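You operate a simulated robot arm through the tools that you are given. There is no shell and no other tool. Be economical: measure what you need, move in short steps, check, and stop when the job is done.

You run a simulated two-armed robot. Do the job below in one go: nothing can be reset, and whatever is moved stays where it is left.

TASK
Pick up the grey bottle from the top of the sauce bench with one hand, pass it to the other hand and put it on the clear end of the side table. Set down upright: bottle.

It is judged by the outcome, as a careful person would: the job done as asked, and still so three seconds after it is handed in. It fails if anything else is knocked over, pushed out of place, dropped, spilled or broken.

THE ROBOT
Two 7-joint arms with two-finger parallel grippers on one trunk, on a base that drives. Base frame: it is fixed to the floor where the robot stands at the start and does not move with it; the origin is under the middle of the robot, x ahead of it, y to its left, z up. Units: mm, degrees, N and s.
The left shoulder is at the start at [50, 177, 1129], the right one opposite. With the tool pointing down near the work surface each hand reaches from about 180 to 700 mm from the robot's upright axis, wherever it stands, measured 20 degrees to its own side. Places, roughly: clear end of the side table (20x22 cm) [-3180, 60, 860]. Payload 3.43 kg a hand.
Tool frame (each hand has its own): the origin (TCP) lies between the finger pads and is the grasp point; the fingertips stand 34 mm ahead of it; z points along the fingers, y is the line along which they close. Largest opening 128 mm; finger width 24, thickness 12; the body of the gripper, 48 by 130 mm, starts 96 mm behind the TCP.
Orientation is that of the tool frame in the base frame, as [roll, pitch, yaw] about the fixed x, y, z axes, in that order (R = Rz(yaw) Ry(pitch) Rx(roll)). With the fingers straight down and closing along the base's y, the tool's x points along the base's -x, its y along +y and its z along -z.

THE INTERFACE
- The arms move only by the tool play_rows. It takes "left_moves", "right_moves" or both (then of equal length, played together; a hand with none holds still); each is a list of rows, each a list of 2 entries, a list of its own where there are three numbers: the shift along the base's x, y, z in mm, then the turn, a rotation vector about the base's x, y, z in degrees. In form: [[[tx, ty, tz], [ax, ay, az]], ...]. A call has 1 to 10 rows; each row is the pose to reach, as a shift and turn from the pose commanded when the call began. "left_jaw" and "right_jaw" are, for a hand that has rows, the finger opening in mm, from 0 to 128, set as the call begins (left out, the last holds). Each row takes 0.2 s and may step no farther than 50 mm and 8.6 degrees from the row before; otherwise, or with a gripper value out of range, the whole call is refused. A pose out of reach is approached as far as the arm can. The call stops where the force on the tool passes 40 N (or 10 N more than at its start, if that is more) or the arm is blocked; 0.2 s more then pass. The fingers move at their own pace (about 108 mm/s each) and stop on an object; they squeeze with about 20 N. The grip force told is the motor's: it shows also when the fingers shut on nothing. Time passes only in rows, and 0.2 s behind the last, so rows that repeat a pose let the fingers close. It gives the time, the measured TCP pose, the force on the tool (base axes), the opening and the grip force at its end, in the units of the frame above (readings bear some noise), with the torque about the TCP (base axes, N m) and any sound that the robot's microphone picked up.
- Cameras (640 x 400 px; columns grow to the right, rows downward): "scene" is now at [154.5, -35.4, 1304.8]; the picture's right is [-0.38, -0.92, 0.00], its down [-0.42, 0.17, -0.89] and it looks along [0.82, -0.34, -0.45] (base axes); focal length 214 px, centre (320, 200). "left" rides on the left gripper at [76, 11, -160] in its tool frame; the picture's right is [-0.15, 0.99, 0.00], its down [-0.88, -0.13, -0.46] and it looks along [-0.45, -0.07, 0.89] (tool axes); focal length 234 px, centre (320, 200). "right" rides on the right gripper at [76, -11, -160] in its tool frame; the picture's right is [0.15, 0.99, 0.00], its down [-0.88, 0.13, -0.46] and it looks along [-0.45, 0.07, 0.89] (tool axes); focal length 234 px, centre (320, 200). There is no depth. A picture from a camera that has moved, and an enlarged one, comes with that camera's place and axes in the base frame and with its lens.
- camera(camera): a new picture of that camera. No time passes.
- raise_lower(by): slides the trunk up (or, below 0, down) by that many mm; the arms and the scene camera ride with it, the base frame stays. It gives what a move gives, with no picture.
- roll_base(legs): drives the robot by 1 to 6 legs, each [ahead, turn to the left] in mm and degrees, along the robot's own axes; the way and the turn of a leg run together, so that a leg with both is an arc; at most 1500 mm and 180 degrees a leg. The arms and the cameras ride along, it lands a little off, and it stops where it bumps. It gives what a move gives.
- aim_head(pan, tilt): turns the head with the scene camera to pan (to the left, within 80 degrees either way) and tilt (down, from -29 to 69), counted from straight ahead of the robot. It gives what a move gives.
- inspect(camera, box): a new picture of the part [left, top, right, bottom] of that camera's present view, enlarged. No time passes.
- finish_job(): hands the job in; it is judged then, once.

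Go step by step. Nothing tells you exact positions but the pictures and the camera data: compare them with the known pose of the tool, close in by small moves and look again before you grip or let go. The budget is 120 turns and 100 pictures, counting those below and the enlarged ones. Unless the task says otherwise, let go and move clear before handing in, and close with one line.

The tools are called after "Emit:" as name(argument=value, ...) on one line, values as JSON. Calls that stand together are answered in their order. play_rows: Moves the arms, as the interface text tells. Its arguments: {"type":"object","properties":{"left_moves":{"type":"array","items":{"type":"array"}},"left_jaw":{"type":"number"},"right_moves":{"type":"array","items":{"type":"array"}},"right_jaw":{"type":"number"}},"required":[]} The other tools are called the same way: raise_lower (by) slides the trunk up or down; roll_base (legs) drives the base; aim_head (pan, tilt) turns the head that bears the scene camera; camera (camera) takes a picture; inspect (camera, box) takes an enlarged picture of a part of a camera's view; finish_job () hands the job in.

At the start:

```text
time: 0.0
left_eef_pos: [372.8, -10.0, 1210.6]
left_tool_rot: [-180.0, 0.0, -180.0]
left_ft_force: [0.4, 0.2, -0.3]
left_torque: [-0.04, 0.03, -0.02]
left_finger_gap: 127.9
left_grip_force: 0.1
right_eef_pos: [346.2, -373.4, 1196.4]
right_tool_rot: [179.9, 0.0, 180.0]
right_ft_force: [-1.1, 0.1, -0.5]
right_torque: [0.0, -0.01, 0.0]
right_finger_gap: 128.0
right_grip_force: 0.0
trunk travel left (down, up): [-300.0, 101.0]
robot x, y, heading: [-1.9, 1.8, 0.2]
head pan, tilt: [-22.5, 27.0]
```

scene: 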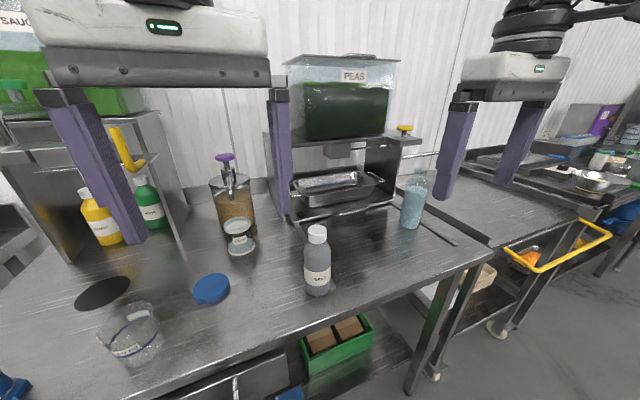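
right: 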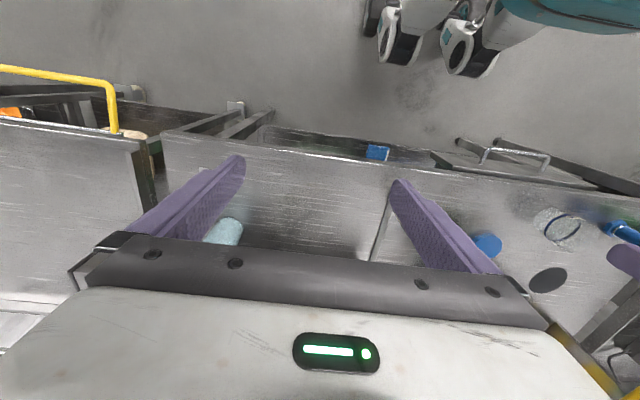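
left: 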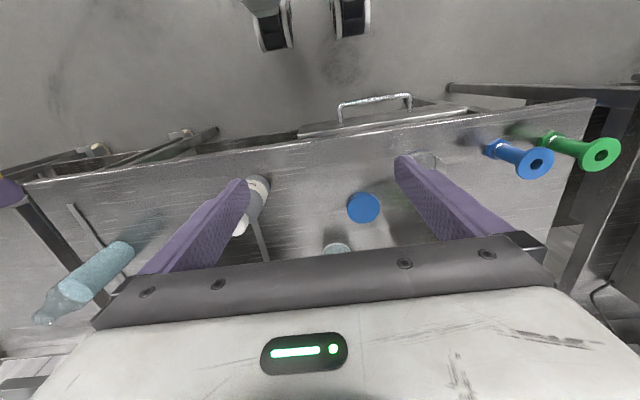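

I see the grey bottle near the front edge of the bench, roughly at [470, -158], with the bench top at about z 900. I'll enlarge it in the scene and left views to measure it.

Emit:
inspect(camera="scene", box=[240, 200, 400, 300])

Emit:
inspect(camera="left", box=[180, 150, 340, 250])

```text
4.00 times, centred on (320, 250) of scene
camera zoom: at [154.5, -35.4, 1304.8], right [-0.38, -0.92, 0.0], down [-0.42, 0.17, -0.89], along [0.82, -0.34, -0.45], focal length 858 px, centre (320, 0)
```

zoom: 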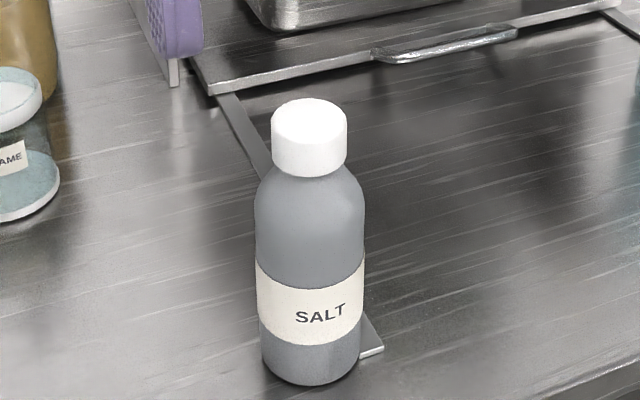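

```text
4.00 times, centred on (260, 200) of left
camera zoom: at [296.9, 0.6, 1370.0], right [0.15, 0.99, 0.0], down [0.88, -0.13, 0.46], along [0.45, -0.07, -0.89], focal length 937 px, centre (560, 200)
```

zoom: 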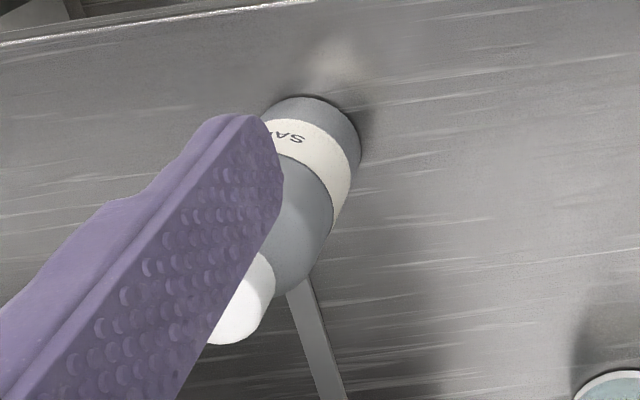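

The bottle's centre is about (482, -165), its base at z 905 and its cap top at z 1066. The body is about 60 mm wide. I'll move the left hand aside and bring the right hand above the bottle at its present height.

Emit:
play_rows(left_moves=[[[-10, 30, 0], [0, 0, 0]], [[-20, 60, 0], [0, 0, 0]], [[-30, 90, 0], [0, 0, 0]], [[-40, 120, 0], [0, 0, 0]], [[-40, 150, 0], [0, 0, 0]], [[-40, 170, 0], [0, 0, 0]], [[-40, 170, 0], [0, 0, 0]]], right_moves=[[[20, 30, 0], [0, 0, 0]], [[40, 60, 0], [0, 0, 0]], [[65, 98, 0], [0, 0, 0]], [[90, 136, 0], [0, 0, 0]], [[115, 174, 0], [0, 0, 0]], [[136, 209, 0], [0, 0, 0]], [[136, 209, 0], [0, 0, 0]]])

Emit:
camera(camera="right")

Emit:
camera(camera="scene")

```text
time: 1.6
left_eef_pos: [334.2, 160.2, 1208.7]
left_tool_rot: [-179.9, 0.0, -179.9]
left_ft_force: [0.6, 0.8, 0.6]
left_torque: [-0.03, -0.01, -0.01]
left_finger_gap: 128.0
left_grip_force: 0.1
right_eef_pos: [454.9, -195.7, 1180.5]
right_tool_rot: [179.9, 0.0, 179.9]
right_ft_force: [0.0, -0.1, -1.0]
right_torque: [-0.01, 0.0, -0.04]
right_finger_gap: 128.2
right_grip_force: 0.0
right hand out of reach, approached as far as the arm can: row 5, 6, 7
trunk travel left (down, up): [-300.0, 101.0]
robot x, y, heading: [4.3, 2.5, -0.0]
head pan, tilt: [-22.5, 27.0]
```

```text
94 pictures are left
camera right: at [379.0, -207.9, 1340.3], right [-0.14, 0.99, 0.0], down [0.88, 0.13, 0.46], along [0.45, 0.07, -0.89], focal length 234 px, centre (320, 200)
```

right: 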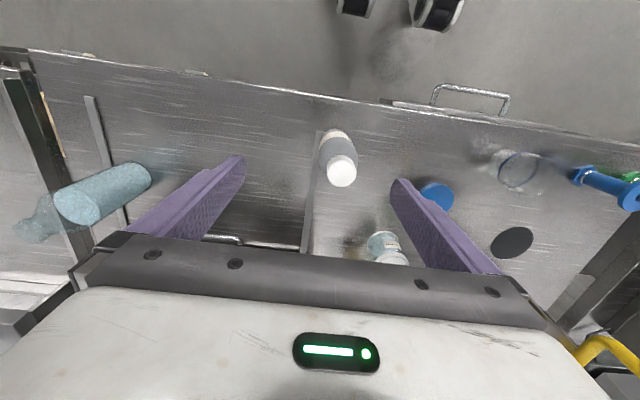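

```text
93 pictures are left
camera scene: at [154.9, -35.7, 1304.6], right [-0.38, -0.92, 0.0], down [-0.42, 0.17, -0.89], along [0.82, -0.34, -0.45], focal length 214 px, centre (320, 200)
```

scene: 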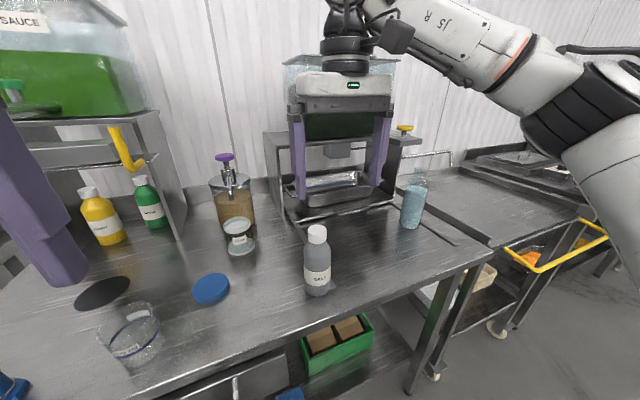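

The right hand is at its reach limit at this height, so I'll lower the trunk by 60 mm and then correct the hand's position sideways.

Emit:
raise_lower(by=-60)

```text
time: 2.6
left_eef_pos: [333.2, 160.5, 1150.2]
left_tool_rot: [180.0, 0.0, -180.0]
left_ft_force: [0.5, 0.4, 0.1]
left_torque: [0.02, -0.04, 0.02]
left_finger_gap: 128.0
left_grip_force: 0.1
right_eef_pos: [455.0, -196.4, 1121.2]
right_tool_rot: [179.9, 0.1, -179.9]
right_ft_force: [-0.3, 0.3, -0.6]
right_torque: [-0.02, -0.04, 0.01]
right_finger_gap: 128.0
right_grip_force: 0.0
trunk travel left (down, up): [-240.0, 161.0]
robot x, y, heading: [1.2, -0.7, -0.2]
head pan, tilt: [-22.5, 27.0]
```

I'll send a zero shift to find out what pose is commanded now.

Emit:
play_rows(right_moves=[[[0, 0, 0], [0, 0, 0]], [[0, 0, 0], [0, 0, 0]]])

```text
time: 3.2
left_eef_pos: [334.0, 160.7, 1150.7]
left_tool_rot: [180.0, 0.0, -179.9]
left_ft_force: [0.9, 0.2, -0.6]
left_torque: [0.01, 0.0, -0.02]
left_finger_gap: 128.0
left_grip_force: 0.0
right_eef_pos: [453.9, -196.9, 1121.6]
right_tool_rot: [180.0, 0.0, 180.0]
right_ft_force: [0.8, 0.0, 0.8]
right_torque: [0.0, 0.01, -0.01]
right_finger_gap: 127.9
right_grip_force: 0.0
trunk travel left (down, up): [-240.0, 161.0]
robot x, y, heading: [-0.8, -1.6, 0.3]
head pan, tilt: [-22.5, 27.0]
```

The commanded pose matches the actual one. I'll centre the hand over the bottle at this height.

Emit:
play_rows(right_moves=[[[9, 10, 0], [0, 0, 0]], [[18, 20, 0], [0, 0, 0]], [[26, 30, 0], [0, 0, 0]], [[26, 30, 0], [0, 0, 0]]])

Emit:
camera(camera="right")

Emit:
camera(camera="scene")

```text
time: 4.2
left_eef_pos: [333.5, 161.0, 1150.6]
left_tool_rot: [-179.9, 0.0, 180.0]
left_ft_force: [0.9, -0.7, -0.9]
left_torque: [0.0, 0.02, 0.01]
left_finger_gap: 127.9
left_grip_force: 0.0
right_eef_pos: [459.4, -193.1, 1109.0]
right_tool_rot: [179.8, 0.2, -180.0]
right_ft_force: [0.0, 0.3, 0.5]
right_torque: [-0.01, 0.0, 0.0]
right_finger_gap: 127.9
right_grip_force: 0.1
right hand out of reach, approached as far as the arm can: row 1, 2, 3, 4
trunk travel left (down, up): [-240.0, 161.0]
robot x, y, heading: [0.1, -0.2, 0.1]
head pan, tilt: [-22.5, 27.0]
```

```text
92 pictures are left
camera right: at [383.0, -204.0, 1268.6], right [-0.15, 0.99, 0.0], down [0.88, 0.13, 0.46], along [0.45, 0.07, -0.89], focal length 234 px, centre (320, 200)
```

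right: 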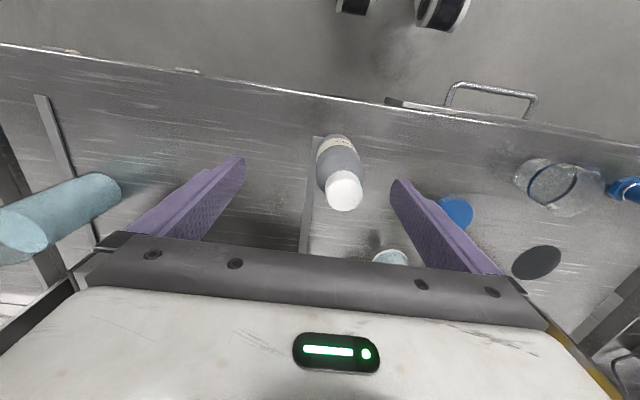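

```text
91 pictures are left
camera scene: at [154.5, -35.4, 1244.8], right [-0.38, -0.92, 0.0], down [-0.42, 0.17, -0.89], along [0.82, -0.34, -0.45], focal length 214 px, centre (320, 200)
```

scene: 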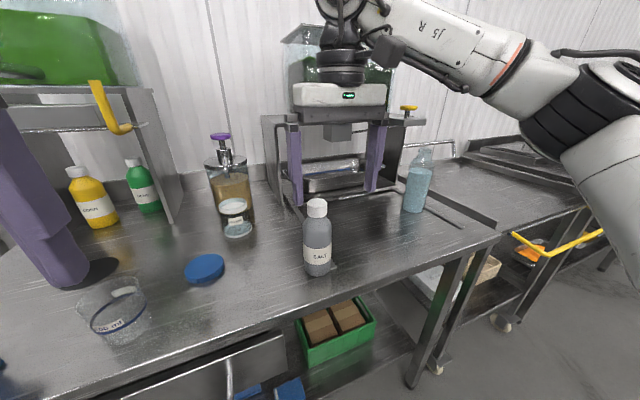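

The hand is too high relative to the shoulder to reach further. I'll raise the trunk and then bring the hand down relative to it.

Emit:
raise_lower(by=150)

Emit:
play_rows(right_moves=[[[0, 0, -40], [0, 0, 0]], [[0, 0, -80], [0, 0, 0]], [[0, 0, -120], [0, 0, 0]], [[0, 0, -140], [0, 0, 0]], [[8, 8, -140], [0, 0, 0]], [[16, 18, -140], [0, 0, 0]], [[21, 26, -140], [0, 0, 0]], [[21, 26, -140], [0, 0, 0]]])

Emit:
camera(camera="right")

```text
time: 6.0
left_eef_pos: [334.4, 160.3, 1299.6]
left_tool_rot: [-179.9, 0.0, 180.0]
left_ft_force: [0.3, -0.6, 0.2]
left_torque: [0.01, 0.03, 0.04]
left_finger_gap: 128.0
left_grip_force: 0.2
right_eef_pos: [459.2, -193.2, 1258.8]
right_tool_rot: [179.9, 0.0, 180.0]
right_ft_force: [-0.6, 0.4, -0.5]
right_torque: [0.02, -0.01, -0.03]
right_finger_gap: 128.1
right_grip_force: 0.0
trunk travel left (down, up): [-390.0, 11.0]
robot x, y, heading: [-0.9, -0.6, -0.1]
head pan, tilt: [-22.5, 27.0]
```

```text
time: 7.8
left_eef_pos: [333.0, 160.4, 1299.8]
left_tool_rot: [-179.9, 0.0, -180.0]
left_ft_force: [0.8, -0.2, 0.5]
left_torque: [-0.04, 0.01, 0.03]
left_finger_gap: 128.0
left_grip_force: 0.0
right_eef_pos: [479.6, -166.1, 1118.9]
right_tool_rot: [179.9, 0.1, 180.0]
right_ft_force: [0.5, 0.3, -0.2]
right_torque: [0.02, 0.0, 0.02]
right_finger_gap: 127.9
right_grip_force: 0.0
trunk travel left (down, up): [-390.0, 11.0]
robot x, y, heading: [0.4, 1.9, 0.1]
head pan, tilt: [-22.5, 27.0]
```

```text
90 pictures are left
camera right: at [404.0, -177.9, 1278.8], right [-0.15, 0.99, 0.0], down [0.88, 0.13, 0.46], along [0.45, 0.07, -0.89], focal length 234 px, centre (320, 200)
```

right: 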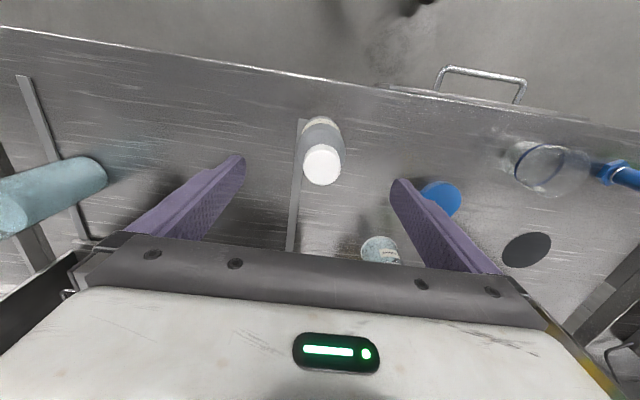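

The hand is centred over the bottle: the cap is at about (476, -164) and the TCP at (480, -166). I'll descend so the pads straddle the upper body.

Emit:
play_rows(right_moves=[[[-1, 1, -30], [0, 0, 0]], [[-1, 1, -60], [0, 0, 0]], [[-1, 1, -90], [0, 0, 0]], [[-1, 1, -114], [0, 0, 0]], [[-1, 1, -114], [0, 0, 0]]])

Emit:
camera(camera="right")

Emit:
inspect(camera="scene", box=[200, 150, 440, 350])

```text
time: 8.9
left_eef_pos: [333.1, 160.3, 1299.1]
left_tool_rot: [-180.0, 0.0, -179.9]
left_ft_force: [0.2, 1.3, -0.2]
left_torque: [-0.01, -0.02, 0.02]
left_finger_gap: 128.0
left_grip_force: 0.1
right_eef_pos: [478.1, -165.8, 1003.0]
right_tool_rot: [179.8, 0.1, 180.0]
right_ft_force: [0.1, 0.3, -0.3]
right_torque: [0.02, 0.02, -0.01]
right_finger_gap: 128.1
right_grip_force: 0.1
trunk travel left (down, up): [-390.0, 11.0]
robot x, y, heading: [2.8, -0.6, -0.1]
head pan, tilt: [-22.5, 27.0]
```

```text
89 pictures are left
camera right: at [400.9, -176.5, 1163.6], right [-0.15, 0.99, 0.0], down [0.88, 0.13, 0.46], along [0.45, 0.07, -0.89], focal length 234 px, centre (320, 200)
```

right: 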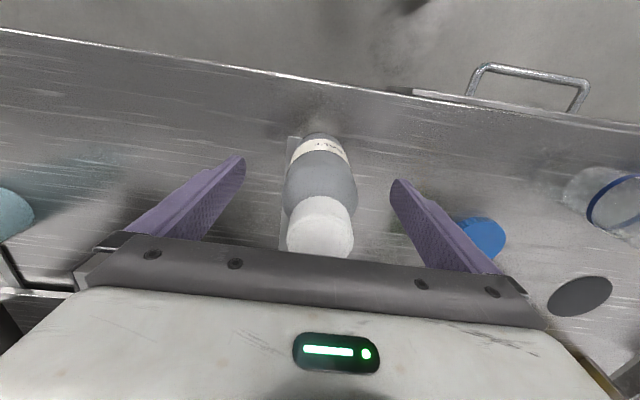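

```text
2.00 times, centred on (320, 250) of scene
camera zoom: at [154.3, -35.3, 1394.8], right [-0.38, -0.92, 0.0], down [-0.42, 0.17, -0.89], along [0.82, -0.34, -0.45], focal length 429 px, centre (320, 100)
```

zoom: 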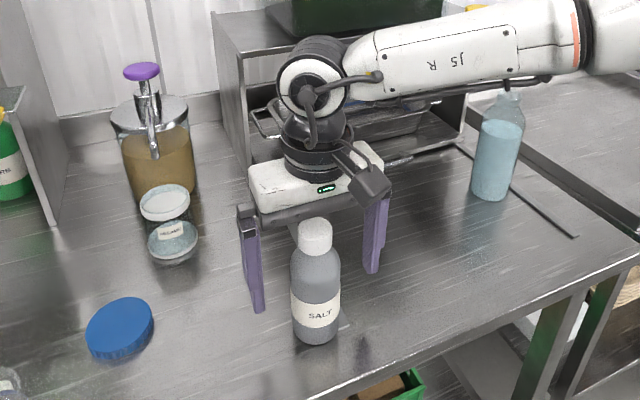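

By both views the bottle's axis is within a few mm of the TCP. I'll close the right hand.

Emit:
play_rows(right_moves=[[[0, 0, 0], [0, 0, 0]], [[0, 0, 0], [0, 0, 0]], [[0, 0, 0], [0, 0, 0]], [[0, 0, 0], [0, 0, 0]], [[0, 0, 0], [0, 0, 0]]], right_jaw=0)

Emit:
camera(camera="right")

```text
time: 10.2
left_eef_pos: [333.2, 160.5, 1301.1]
left_tool_rot: [-180.0, 0.0, 179.9]
left_ft_force: [0.4, -0.2, -0.8]
left_torque: [0.02, 0.02, 0.01]
left_finger_gap: 127.9
left_grip_force: 0.1
right_eef_pos: [476.9, -165.8, 1004.5]
right_tool_rot: [179.8, 0.2, -179.9]
right_ft_force: [0.0, 0.8, 1.1]
right_torque: [-0.03, -0.01, 0.02]
right_finger_gap: 56.8
right_grip_force: 20.5
trunk travel left (down, up): [-390.0, 11.0]
robot x, y, heading: [-1.1, -1.9, 0.0]
head pan, tilt: [-22.5, 27.0]
```

```text
87 pictures are left
camera right: at [401.0, -176.4, 1163.9], right [-0.15, 0.99, 0.0], down [0.88, 0.13, 0.46], along [0.45, 0.07, -0.89], focal length 234 px, centre (320, 200)
```

right: 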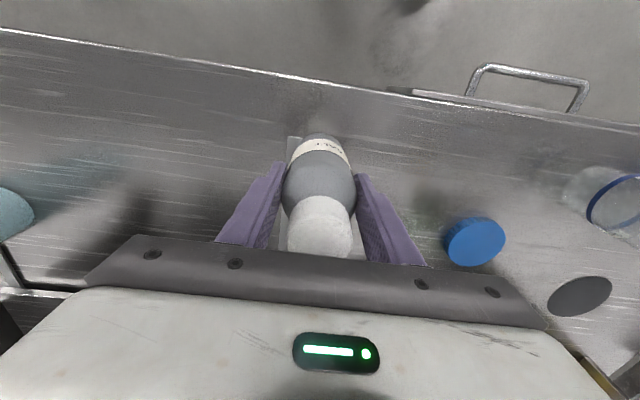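

The bottle is gripped at a 57 mm gap with 20 N. I'll lift it straight up.

Emit:
play_rows(right_moves=[[[0, 0, 20], [0, 0, 0]], [[0, 0, 50], [0, 0, 0]], [[0, 0, 80], [0, 0, 0]], [[-10, 0, 110], [0, 0, 0]], [[-25, 0, 130], [0, 0, 0]], [[-45, 0, 150], [0, 0, 0]], [[-65, 0, 170], [0, 0, 0]], [[-85, 0, 180], [0, 0, 0]], [[-85, 0, 180], [0, 0, 0]]])

Emit:
camera(camera="scene")

Emit:
camera(camera="right")

```text
time: 12.2
left_eef_pos: [334.2, 160.8, 1300.4]
left_tool_rot: [-180.0, -0.1, -179.9]
left_ft_force: [0.3, -0.7, 0.0]
left_torque: [0.01, -0.03, -0.03]
left_finger_gap: 128.0
left_grip_force: 0.1
right_eef_pos: [395.7, -166.5, 1185.4]
right_tool_rot: [179.9, 0.0, 180.0]
right_ft_force: [-0.3, -0.5, -2.9]
right_torque: [-0.01, 0.04, 0.02]
right_finger_gap: 57.0
right_grip_force: 20.1
trunk travel left (down, up): [-390.0, 11.0]
robot x, y, heading: [1.6, 2.2, -0.0]
head pan, tilt: [-22.5, 27.0]
```

```text
86 pictures are left
camera scene: at [155.1, -35.5, 1394.6], right [-0.38, -0.92, 0.0], down [-0.42, 0.17, -0.89], along [0.82, -0.34, -0.45], focal length 214 px, centre (320, 200)
```

scene: 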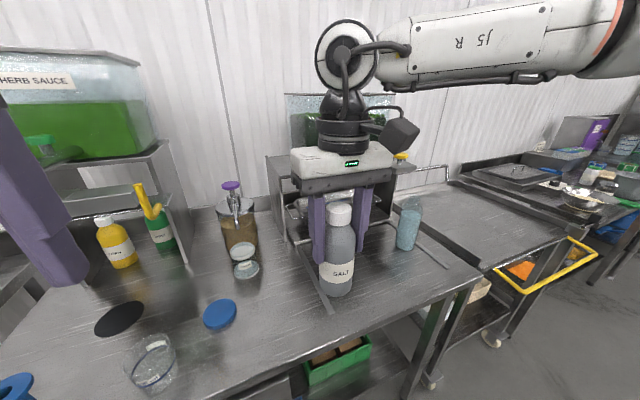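

```text
85 pictures are left
camera right: at [320.1, -177.9, 1345.8], right [-0.15, 0.99, 0.0], down [0.88, 0.13, 0.46], along [0.45, 0.07, -0.89], focal length 234 px, centre (320, 200)
```

right: 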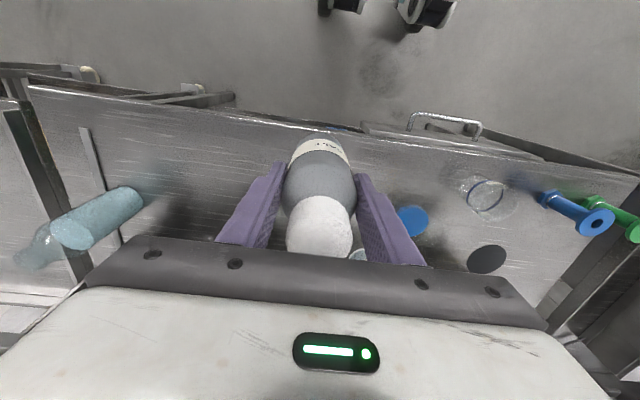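

The bottle is held upright with its base at about z 1086. I'll back away from the bench, turn partway and look around before going on.

Emit:
aim_head(pan=80, tilt=25)

Emit:
camera(camera="scene")

Emit:
aim_head(pan=-80, tilt=25)

Emit:
camera(camera="scene")

```text
time: 13.9
left_eef_pos: [333.6, 160.7, 1300.1]
left_tool_rot: [180.0, 0.1, 180.0]
left_ft_force: [0.5, 0.3, 0.8]
left_torque: [-0.01, -0.04, 0.02]
left_finger_gap: 127.8
left_grip_force: 0.1
right_eef_pos: [395.8, -166.8, 1185.7]
right_tool_rot: [179.9, -0.1, 180.0]
right_ft_force: [0.1, 0.2, -2.8]
right_torque: [0.01, -0.01, -0.01]
right_finger_gap: 56.7
right_grip_force: 20.2
trunk travel left (down, up): [-390.0, 11.0]
robot x, y, heading: [0.2, -0.4, 0.1]
head pan, tilt: [80.0, 25.0]
```

```text
84 pictures are left
camera scene: at [86.2, 90.3, 1398.0], right [0.98, -0.17, 0.0], down [-0.07, -0.42, -0.91], along [0.16, 0.89, -0.42], focal length 214 px, centre (320, 200)
```

scene: 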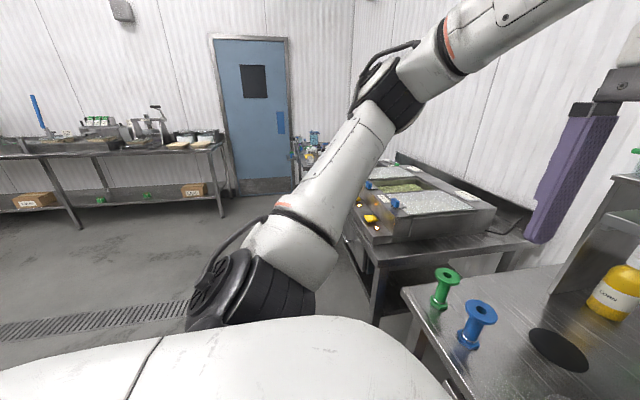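

```text
time: 16.4
left_eef_pos: [333.7, 160.0, 1300.3]
left_tool_rot: [180.0, 0.0, -180.0]
left_ft_force: [-0.2, 0.3, -0.8]
left_torque: [0.0, 0.0, 0.01]
left_finger_gap: 128.1
left_grip_force: 0.1
right_eef_pos: [395.4, -166.3, 1185.1]
right_tool_rot: [179.9, 0.0, -180.0]
right_ft_force: [0.3, -0.3, -3.0]
right_torque: [0.0, 0.01, 0.03]
right_finger_gap: 56.6
right_grip_force: 20.4
trunk travel left (down, up): [-390.0, 11.0]
robot x, y, heading: [3.4, 0.3, -0.0]
head pan, tilt: [-80.0, 25.0]
```

```text
83 pictures are left
camera scene: at [86.2, -91.1, 1397.9], right [-0.98, -0.17, 0.0], down [-0.07, 0.42, -0.91], along [0.16, -0.89, -0.42], focal length 214 px, centre (320, 200)
```

scene: 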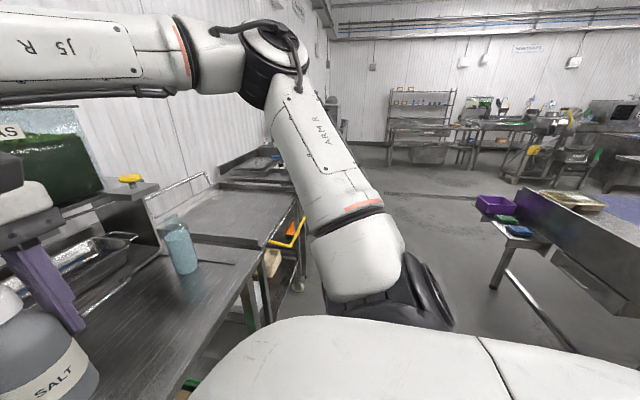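

The floor on both sides looks clear. I'll back off 400 mm, turn left 90° and look toward the side table.

Emit:
roll_base(legs=[[-400, 0], [0, 90]])

Emit:
aim_head(pan=80, tilt=20)

Emit:
camera(camera="scene")

```text
time: 22.8
left_eef_pos: [-568.3, 323.2, 1299.1]
left_tool_rot: [-180.0, 0.0, -87.2]
left_ft_force: [0.1, -0.5, -0.1]
left_torque: [-0.01, -0.01, -0.04]
left_finger_gap: 128.0
left_grip_force: 0.1
right_eef_pos: [-246.7, 400.3, 1186.0]
right_tool_rot: [179.9, 0.1, -87.2]
right_ft_force: [0.5, 0.5, -2.5]
right_torque: [-0.01, -0.01, -0.02]
right_finger_gap: 56.8
right_grip_force: 20.0
trunk travel left (down, up): [-390.0, 11.0]
robot x, y, heading: [-393.2, -0.5, 92.8]
head pan, tilt: [-80.0, 25.0]
```

```text
time: 25.2
left_eef_pos: [-568.1, 322.2, 1300.0]
left_tool_rot: [-179.9, 0.0, -87.2]
left_ft_force: [0.5, 0.6, -0.1]
left_torque: [-0.05, 0.01, 0.0]
left_finger_gap: 128.1
left_grip_force: 0.1
right_eef_pos: [-246.0, 401.2, 1185.6]
right_tool_rot: [179.9, 0.0, -87.2]
right_ft_force: [-0.5, -0.3, -3.3]
right_torque: [0.01, 0.01, 0.02]
right_finger_gap: 56.9
right_grip_force: 19.6
trunk travel left (down, up): [-390.0, 11.0]
robot x, y, heading: [-391.3, -2.7, 93.0]
head pan, tilt: [80.0, 20.0]
```

```text
82 pictures are left
camera scene: at [-488.0, 78.7, 1406.0], right [0.13, 0.99, 0.0], down [0.34, -0.04, -0.94], along [-0.93, 0.12, -0.34], focal length 214 px, centre (320, 200)
```

scene: 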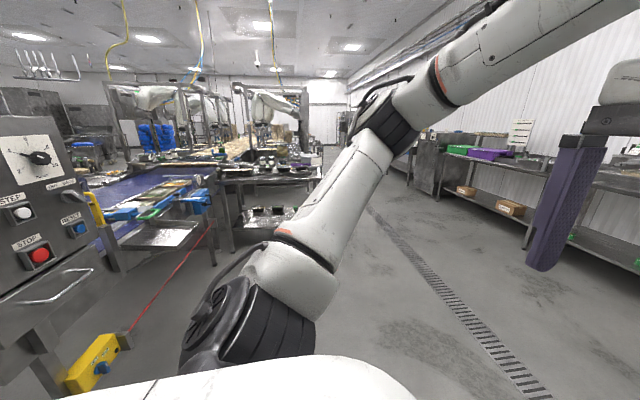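

The side table is ahead in the -x direction, at about column 290. I'll turn to face it.

Emit:
roll_base(legs=[[0, 87]])

Emit:
aim_head(pan=0, tilt=20)

Emit:
camera(camera="scene")

Emit:
inspect(camera="scene", box=[240, 120, 400, 220])

```text
time: 29.3
left_eef_pos: [-725.4, -162.9, 1300.2]
left_tool_rot: [-180.0, 0.0, 0.1]
left_ft_force: [-0.7, -0.2, 0.0]
left_torque: [0.05, -0.03, -0.01]
left_finger_gap: 127.8
left_grip_force: 0.1
right_eef_pos: [-788.2, 165.4, 1186.2]
right_tool_rot: [179.8, 0.0, -0.1]
right_ft_force: [0.1, -0.2, -2.2]
right_torque: [-0.02, -0.01, -0.01]
right_finger_gap: 56.6
right_grip_force: 19.9
trunk travel left (down, up): [-390.0, 11.0]
robot x, y, heading: [-393.3, -1.4, 180.1]
head pan, tilt: [80.0, 20.0]
```

```text
time: 30.9
left_eef_pos: [-726.6, -162.5, 1298.6]
left_tool_rot: [179.9, 0.0, 0.0]
left_ft_force: [-0.3, -0.6, 0.0]
left_torque: [-0.03, -0.03, 0.02]
left_finger_gap: 127.8
left_grip_force: 0.0
right_eef_pos: [-788.5, 165.0, 1185.4]
right_tool_rot: [179.8, 0.2, 0.0]
right_ft_force: [-0.6, 0.4, -2.6]
right_torque: [0.01, -0.04, -0.01]
right_finger_gap: 56.7
right_grip_force: 20.2
trunk travel left (down, up): [-390.0, 11.0]
robot x, y, heading: [-392.9, -2.6, 179.7]
head pan, tilt: [0.0, 20.0]
```

```text
81 pictures are left
camera scene: at [-555.6, -3.0, 1406.0], right [0.0, 1.0, 0.0], down [0.34, 0.0, -0.94], along [-0.94, 0.0, -0.34], focal length 214 px, centre (320, 200)
```

scene: 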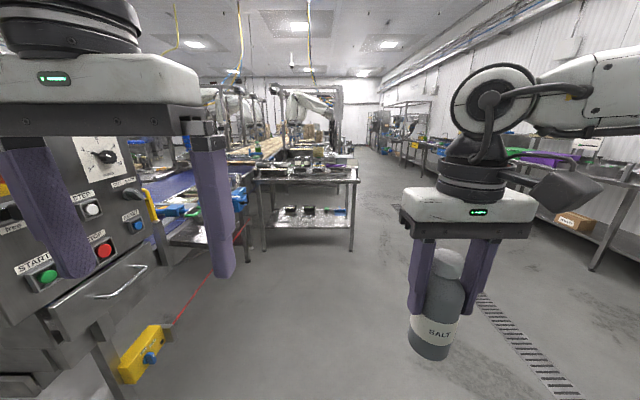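

```text
4.00 times, centred on (320, 170) of scene
camera zoom: at [-555.6, -3.0, 1406.0], right [0.0, 1.0, 0.0], down [0.34, 0.0, -0.94], along [-0.94, 0.0, -0.34], focal length 858 px, centre (320, 320)
```

zoom: 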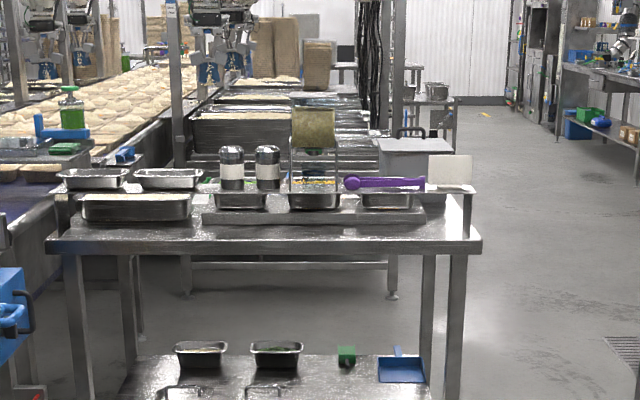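

The side table stands ahead with its front edge near x -2650 and trays and shakers on it. I need a nearer view to find the clear end, so I'll drive closer, drifting toward +y.

Emit:
roll_base(legs=[[0, -10], [1200, 0], [0, 10]])

Emit:
aim_head(pan=5, tilt=25)

Emit:
camera(camera="scene")

Emit:
inspect(camera="scene", box=[200, 130, 400, 255])

```text
time: 38.3
left_eef_pos: [-1895.6, 24.3, 1299.9]
left_tool_rot: [-180.0, 0.1, 1.0]
left_ft_force: [0.3, -0.3, 0.0]
left_torque: [-0.04, -0.01, -0.02]
left_finger_gap: 127.9
left_grip_force: 0.1
right_eef_pos: [-1964.3, 349.7, 1185.9]
right_tool_rot: [179.9, 0.1, 1.0]
right_ft_force: [0.6, 0.8, -3.2]
right_torque: [0.03, -0.03, -0.01]
right_finger_gap: 56.6
right_grip_force: 20.0
trunk travel left (down, up): [-390.0, 11.0]
robot x, y, heading: [-1566.0, 194.5, -179.2]
head pan, tilt: [0.0, 20.0]
```

```text
time: 38.9
left_eef_pos: [-1896.3, 24.8, 1299.4]
left_tool_rot: [-180.0, 0.0, 1.0]
left_ft_force: [-0.6, 0.0, -0.1]
left_torque: [0.05, -0.02, 0.0]
left_finger_gap: 128.1
left_grip_force: 0.0
right_eef_pos: [-1964.1, 351.4, 1186.8]
right_tool_rot: [-180.0, 0.1, 1.0]
right_ft_force: [0.1, -0.3, -3.0]
right_torque: [-0.01, -0.02, -0.02]
right_finger_gap: 56.7
right_grip_force: 19.9
trunk travel left (down, up): [-390.0, 11.0]
robot x, y, heading: [-1566.5, 192.5, -178.9]
head pan, tilt: [5.0, 25.0]
```

```text
79 pictures are left
camera scene: at [-1727.3, 179.7, 1398.0], right [-0.1, 0.99, 0.0], down [0.42, 0.04, -0.91], along [-0.9, -0.09, -0.42], focal length 214 px, centre (320, 200)
```

scene: 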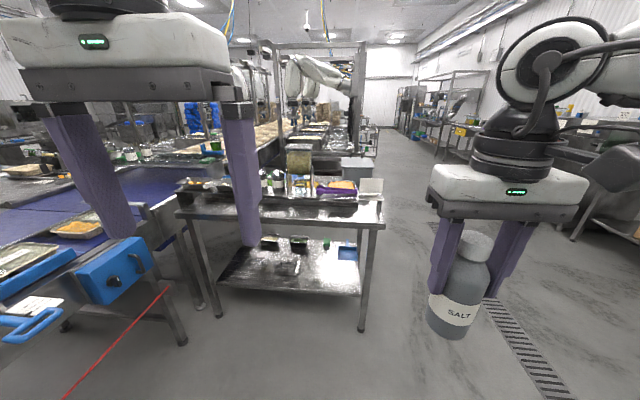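

```text
3.20 times, centred on (300, 192) of scene
camera zoom: at [-1727.3, 179.7, 1398.0], right [-0.1, 0.99, 0.0], down [0.42, 0.04, -0.91], along [-0.9, -0.09, -0.42], focal length 686 px, centre (384, 224)
```

zoom: 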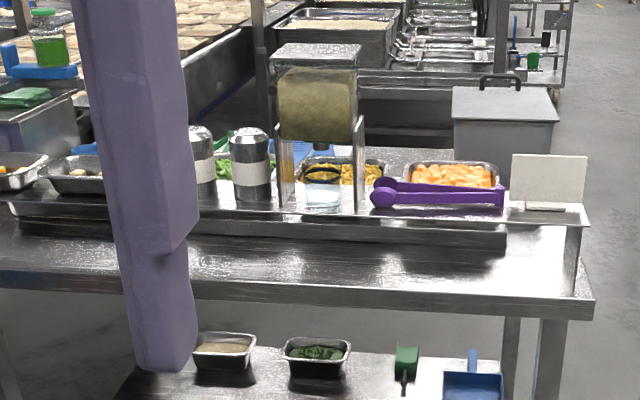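

A raised shelf runs along the table, and there seems to be clear surface behind it near the grey box. I'll drive to the aisle on the right and view the table from its end.

Emit:
roll_base(legs=[[0, -36], [850, 0], [0, 36]])

Emit:
aim_head(pan=40, tilt=28)

Emit:
camera(camera="scene")

```text
time: 46.9
left_eef_pos: [-2592.4, 523.4, 1301.0]
left_tool_rot: [180.0, -0.2, 0.5]
left_ft_force: [-0.1, 0.3, -0.1]
left_torque: [-0.01, 0.0, 0.01]
left_finger_gap: 128.0
left_grip_force: 0.0
right_eef_pos: [-2658.4, 850.5, 1187.0]
right_tool_rot: [179.9, 0.1, 0.6]
right_ft_force: [-0.4, -0.2, -2.5]
right_torque: [0.0, -0.03, -0.02]
right_finger_gap: 56.5
right_grip_force: 20.7
trunk travel left (down, up): [-390.0, 11.0]
robot x, y, heading: [-2257.5, 686.6, -179.5]
head pan, tilt: [5.0, 25.0]
```

```text
time: 47.9
left_eef_pos: [-2593.9, 524.7, 1299.2]
left_tool_rot: [-179.9, -0.1, 0.6]
left_ft_force: [-0.1, 0.4, 0.0]
left_torque: [-0.04, -0.03, -0.04]
left_finger_gap: 127.9
left_grip_force: 0.0
right_eef_pos: [-2658.1, 851.3, 1185.4]
right_tool_rot: [180.0, 0.1, 0.6]
right_ft_force: [0.6, -0.9, -2.5]
right_torque: [0.0, 0.01, -0.01]
right_finger_gap: 56.3
right_grip_force: 20.1
trunk travel left (down, up): [-390.0, 11.0]
robot x, y, heading: [-2264.0, 688.2, -179.4]
head pan, tilt: [40.0, 28.0]
```

```text
77 pictures are left
camera scene: at [-2400.2, 627.7, 1393.1], right [-0.65, 0.76, 0.0], down [0.36, 0.3, -0.88], along [-0.67, -0.57, -0.47], focal length 214 px, centre (320, 200)
```

scene: 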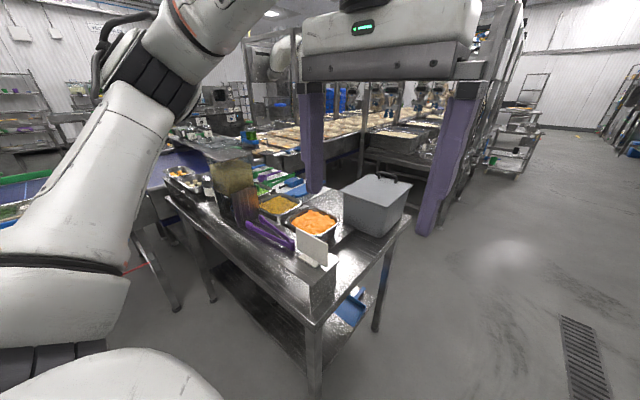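

Emit:
inspect(camera="scene", box=[220, 150, 440, 288])

```text
2.90 times, centred on (330, 219) of scene
camera zoom: at [-2400.2, 627.7, 1393.1], right [-0.65, 0.76, 0.0], down [0.36, 0.3, -0.88], along [-0.67, -0.57, -0.47], focal length 622 px, centre (291, 145)
```

zoom: 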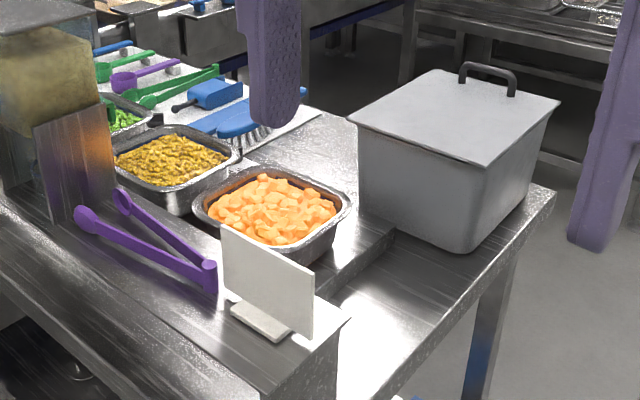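

The target spot lies between the blue brush, the orange tray and the grey box, about 130 mm in from the table's back edge at x -3320. Reaching in from behind looks best, so I'll go along the aisle and check the space there.

Emit:
roll_base(legs=[[0, -6], [1500, 0], [0, 6]])

Emit:
aim_head(pan=80, tilt=30)

Emit:
camera(camera="scene")

```text
time: 56.4
left_eef_pos: [-4074.3, 644.6, 1299.0]
left_tool_rot: [179.9, -0.1, 1.6]
left_ft_force: [0.2, 0.0, 0.4]
left_torque: [-0.02, 0.03, 0.01]
left_finger_gap: 128.2
left_grip_force: 0.0
right_eef_pos: [-4145.0, 969.7, 1185.9]
right_tool_rot: [179.9, 0.1, 1.7]
right_ft_force: [0.0, 0.2, -2.9]
right_torque: [0.04, 0.0, 0.01]
right_finger_gap: 56.4
right_grip_force: 19.9
trunk travel left (down, up): [-390.0, 11.0]
robot x, y, heading: [-3745.9, 813.9, -178.3]
head pan, tilt: [40.0, 28.0]
```

```text
time: 57.4
left_eef_pos: [-4073.1, 644.2, 1300.2]
left_tool_rot: [179.9, -0.1, 1.6]
left_ft_force: [0.9, -0.3, 0.8]
left_torque: [-0.01, -0.01, 0.0]
left_finger_gap: 128.0
left_grip_force: 0.1
right_eef_pos: [-4145.7, 970.9, 1185.8]
right_tool_rot: [179.9, 0.2, 1.7]
right_ft_force: [0.3, 0.4, -1.5]
right_torque: [0.0, 0.02, -0.01]
right_finger_gap: 56.2
right_grip_force: 19.8
trunk travel left (down, up): [-390.0, 11.0]
robot x, y, heading: [-3748.1, 815.6, -178.4]
head pan, tilt: [80.0, 30.0]
```

```text
75 pictures are left
camera scene: at [-3828.0, 722.9, 1390.0], right [-0.99, 0.15, 0.0], down [0.07, 0.49, -0.87], along [-0.13, -0.86, -0.5], focal length 214 px, centre (320, 200)
```

scene: 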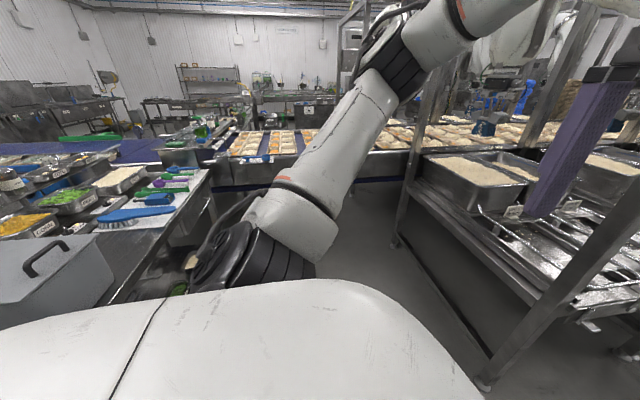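

There is about 1.4 m between the table's back and the tray rack at x -4750. I'll drive into that gap and face the table from behind.

Emit:
roll_base(legs=[[0, 71], [850, 0], [0, 107]])

Emit:
aim_head(pan=0, tilt=30)

Emit:
camera(camera="scene")

```text
time: 69.5
left_eef_pos: [-3654.1, 165.5, 1298.8]
left_tool_rot: [-179.9, -0.1, -179.3]
left_ft_force: [0.1, 0.1, -0.4]
left_torque: [-0.01, -0.03, 0.0]
left_finger_gap: 128.0
left_grip_force: 0.1
right_eef_pos: [-3587.8, -160.8, 1186.9]
right_tool_rot: [179.9, 0.0, -179.3]
right_ft_force: [0.4, 0.5, -2.7]
right_torque: [-0.02, 0.02, 0.0]
right_finger_gap: 56.2
right_grip_force: 19.3
trunk travel left (down, up): [-390.0, 11.0]
robot x, y, heading: [-3984.5, 0.3, 0.7]
head pan, tilt: [80.0, 30.0]
```

```text
time: 71.1
left_eef_pos: [-3654.7, 163.9, 1299.1]
left_tool_rot: [-179.9, -0.1, -179.4]
left_ft_force: [0.8, 0.3, 0.4]
left_torque: [0.03, -0.01, -0.02]
left_finger_gap: 128.0
left_grip_force: 0.1
right_eef_pos: [-3586.7, -160.8, 1185.9]
right_tool_rot: [179.9, 0.1, -179.3]
right_ft_force: [-0.1, -0.7, -3.7]
right_torque: [0.04, 0.02, -0.02]
right_finger_gap: 56.0
right_grip_force: 20.5
trunk travel left (down, up): [-390.0, 11.0]
robot x, y, heading: [-3983.0, -1.4, 0.5]
head pan, tilt: [0.0, 30.0]
```

```text
74 pictures are left
camera scene: at [-3825.4, 2.2, 1390.0], right [0.01, -1.0, 0.0], down [-0.5, -0.01, -0.87], along [0.87, 0.01, -0.5], focal length 214 px, centre (320, 200)
```

scene: 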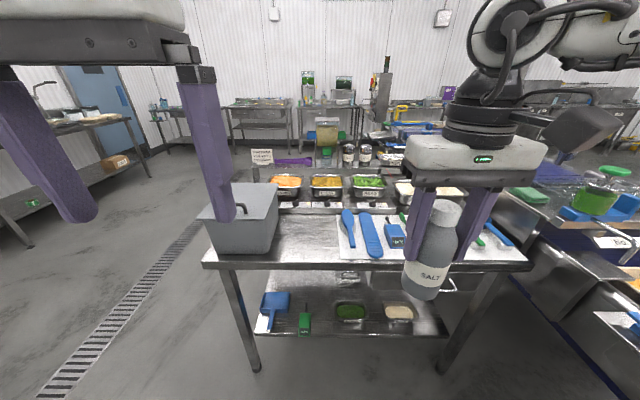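

From behind, the table top is clear from y -69 (white mat) to y 190 (grey box), and from x -3323 to about -3013, so the centre at (-3185, 60) is good. For the handover, the right hand holds the bottle from above and the left will come in from the +y side, tilted. I'll start by yawing the left hand -90°.

Emit:
play_rows(left_moves=[[[5, 10, -8], [0, 0, -8.5]], [[10, 20, -16], [0, 0, -17]], [[15, 30, -24], [0, 0, -25.5]], [[20, 40, -32], [0, 0, -34]], [[25, 50, -40], [0, 0, -42.5]], [[30, 60, -48], [0, 0, -51]], [[35, 70, -56], [0, 0, -59.5]], [[40, 80, -64], [0, 0, -68]], [[45, 90, -72], [0, 0, -76.5]], [[50, 100, -80], [0, 0, -85]]])

```text
time: 73.3
left_eef_pos: [-3603.9, 265.0, 1220.0]
left_tool_rot: [179.9, 0.1, 95.4]
left_ft_force: [-0.2, -0.1, -0.2]
left_torque: [0.03, 0.0, 0.0]
left_finger_gap: 128.1
left_grip_force: 0.0
right_eef_pos: [-3588.2, -161.8, 1185.4]
right_tool_rot: [179.9, 0.0, -179.3]
right_ft_force: [0.1, 0.1, -3.4]
right_torque: [0.03, 0.04, -0.04]
right_finger_gap: 56.3
right_grip_force: 19.9
trunk travel left (down, up): [-390.0, 11.0]
robot x, y, heading: [-3985.6, 2.3, 0.6]
head pan, tilt: [0.0, 30.0]
```

Emit:
play_rows(left_moves=[[[0, 0, 0], [0, 0, -4.7]], [[0, 0, 0], [0, 0, -4.7]]])

Emit:
play_rows(left_moves=[[[0, 0, -10], [-7.9, 0, 0]], [[0, 0, -20], [-15.8, 0, 0]], [[0, 0, -30], [-23.7, 0, 0]], [[0, 0, -40], [-31.5, 0, 0]], [[0, 0, -50], [-39.4, 0, 0]], [[0, 0, -60], [-47.3, 0, 0]], [[0, 0, -70], [-55, 0, 0]], [[0, 0, -70], [-55, 0, 0]]])

Emit:
camera(camera="left")

Emit:
camera(camera="scene")

```text
time: 73.9
left_eef_pos: [-3603.9, 265.2, 1219.6]
left_tool_rot: [-180.0, -0.1, 90.9]
left_ft_force: [-0.7, 0.1, 0.9]
left_torque: [-0.04, -0.03, 0.03]
left_finger_gap: 127.9
left_grip_force: 0.0
right_eef_pos: [-3587.5, -162.0, 1187.0]
right_tool_rot: [179.8, 0.1, -179.2]
right_ft_force: [-0.2, 0.4, -1.8]
right_torque: [-0.01, 0.03, -0.02]
right_finger_gap: 56.2
right_grip_force: 19.2
trunk travel left (down, up): [-390.0, 11.0]
robot x, y, heading: [-3985.0, 3.0, 0.5]
head pan, tilt: [0.0, 30.0]
```

```text
time: 75.7
left_eef_pos: [-3603.4, 265.6, 1150.2]
left_tool_rot: [-178.7, 55.0, 91.7]
left_ft_force: [-0.7, 0.2, -0.7]
left_torque: [0.03, 0.02, 0.01]
left_finger_gap: 127.9
left_grip_force: 0.1
right_eef_pos: [-3587.3, -160.4, 1186.4]
right_tool_rot: [179.9, 0.1, -179.3]
right_ft_force: [0.5, -0.1, -3.7]
right_torque: [0.04, 0.07, -0.02]
right_finger_gap: 56.4
right_grip_force: 20.3
trunk travel left (down, up): [-390.0, 11.0]
robot x, y, heading: [-3985.6, 0.3, 0.4]
head pan, tilt: [0.0, 30.0]
```

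```text
73 pictures are left
camera left: at [-3593.7, 438.8, 1179.8], right [0.99, -0.07, 0.11], down [-0.12, -0.13, 0.98], along [-0.06, -0.99, -0.14], focal length 234 px, centre (320, 200)
```

left: 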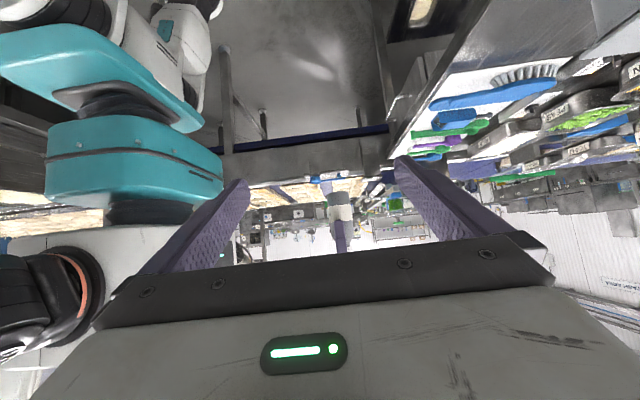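

```text
72 pictures are left
camera scene: at [-3825.3, 1.9, 1390.0], right [0.01, -1.0, 0.0], down [-0.5, -0.01, -0.87], along [0.87, 0.01, -0.5], focal length 214 px, centre (320, 200)
```

scene: 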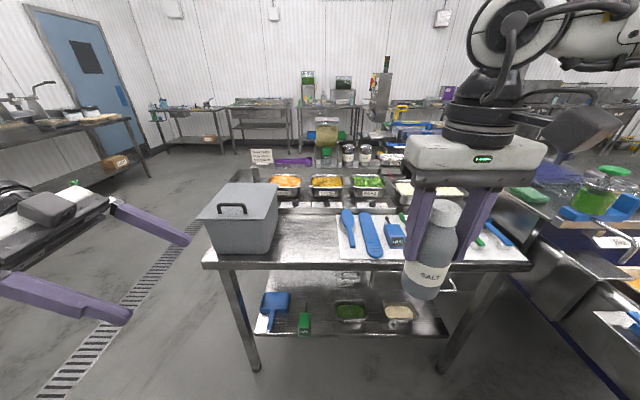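

The left hand took the pose well. I'll bring the bottle to y -60 and line the left hand up with it on the +y side.

Emit:
play_rows(right_moves=[[[0, 12, 0], [0, 0, 0]], [[0, 30, 0], [0, 0, 0]], [[0, 50, 0], [0, 0, 0]], [[0, 70, 0], [0, 0, 0]], [[0, 90, 0], [0, 0, 0]], [[0, 100, 0], [0, 0, 0]], [[0, 100, 0], [0, 0, 0]]], left_moves=[[[4, -20, -4], [0, 0, 0]], [[8, -50, -8], [0, 0, 0]], [[12, -80, -12], [0, 0, 0]], [[16, -110, -15], [0, 0, 0]], [[16, -140, -15], [0, 0, 0]], [[16, -160, -15], [0, 0, 0]], [[16, -160, -15], [0, 0, 0]]])

Emit:
camera(camera="left")

Emit:
camera(camera="scene")

```text
time: 77.3
left_eef_pos: [-3586.8, 106.4, 1133.6]
left_tool_rot: [-178.8, 55.0, 91.7]
left_ft_force: [-0.3, -0.4, 0.0]
left_torque: [-0.03, -0.01, 0.03]
left_finger_gap: 128.0
left_grip_force: 0.1
right_eef_pos: [-3593.4, -114.9, 1181.7]
right_tool_rot: [179.7, 0.0, -179.6]
right_ft_force: [-0.1, 0.6, -3.1]
right_torque: [0.0, 0.03, 0.0]
right_finger_gap: 56.4
right_grip_force: 20.0
right hand out of reach, approached as far as the arm can: row 3, 4, 5, 6, 7
trunk travel left (down, up): [-390.0, 11.0]
robot x, y, heading: [-3989.0, 2.8, 0.7]
head pan, tilt: [0.0, 30.0]
```

```text
71 pictures are left
camera left: at [-3577.5, 279.2, 1163.8], right [0.99, -0.07, 0.11], down [-0.12, -0.13, 0.98], along [-0.06, -0.99, -0.14], focal length 234 px, centre (320, 200)
```

left: 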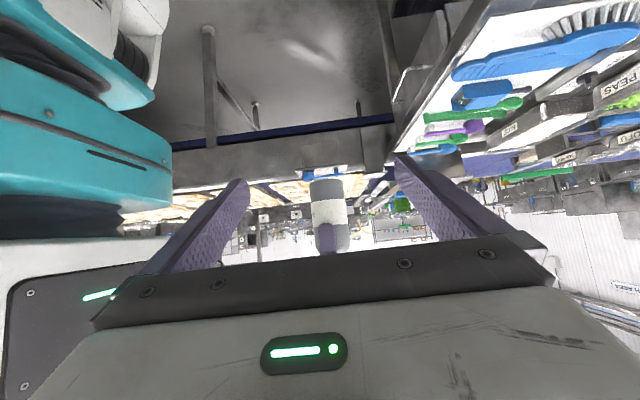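

```text
70 pictures are left
camera scene: at [-3825.6, 2.4, 1390.0], right [0.01, -1.0, 0.0], down [-0.5, -0.01, -0.87], along [0.87, 0.01, -0.5], focal length 214 px, centre (320, 200)
```

scene: 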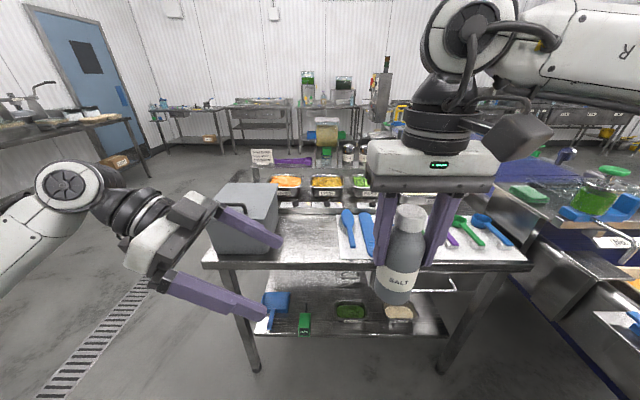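

The right hand stopped at y -115, which is fine: the bottle's axis is at about (-3592, -115) and its base near z 1083. I'll move the left hand in most of the way and check.

Emit:
play_rows(left_moves=[[[-2, -30, 0], [0, 0, 0]], [[-4, -65, 0], [0, 0, 0]], [[-4, -100, 0], [0, 0, 0]], [[-4, -130, 0], [0, 0, 0]], [[-4, -155, 0], [0, 0, 0]], [[-4, -155, 0], [0, 0, 0]]])

Emit:
camera(camera="left")

Emit:
camera(camera="scene")

```text
time: 78.7
left_eef_pos: [-3591.4, -52.0, 1136.3]
left_tool_rot: [-178.6, 55.0, 91.6]
left_ft_force: [0.3, 0.5, 0.4]
left_torque: [-0.04, 0.02, -0.03]
left_finger_gap: 127.9
left_grip_force: 0.0
right_eef_pos: [-3593.6, -114.9, 1181.2]
right_tool_rot: [179.7, 0.1, -179.6]
right_ft_force: [0.7, 0.6, -4.2]
right_torque: [0.0, 0.03, -0.02]
right_finger_gap: 56.3
right_grip_force: 20.0
trunk travel left (down, up): [-390.0, 11.0]
robot x, y, heading: [-3986.8, 3.6, 0.6]
head pan, tilt: [0.0, 30.0]
```

```text
69 pictures are left
camera left: at [-3581.9, 121.8, 1165.6], right [0.99, -0.07, 0.11], down [-0.12, -0.13, 0.98], along [-0.06, -0.99, -0.14], focal length 234 px, centre (320, 200)
```

left: 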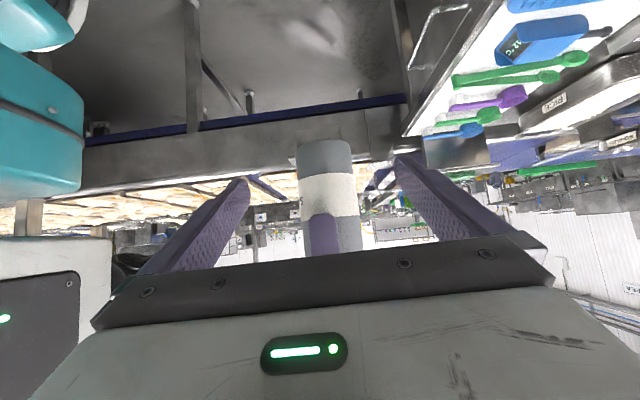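

```text
68 pictures are left
camera scene: at [-3825.4, 2.5, 1390.0], right [0.01, -1.0, 0.0], down [-0.5, -0.01, -0.87], along [0.87, 0.01, -0.5], focal length 214 px, centre (320, 200)
```

scene: 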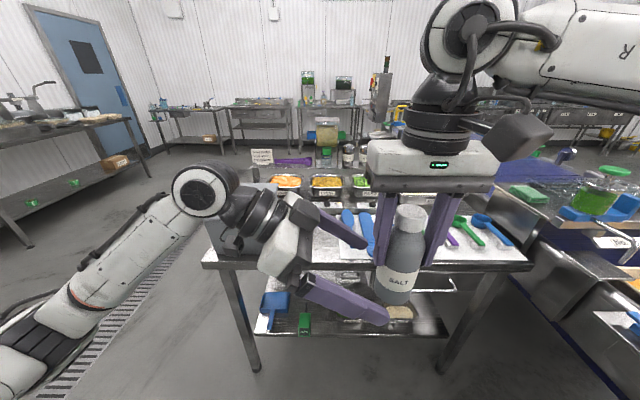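

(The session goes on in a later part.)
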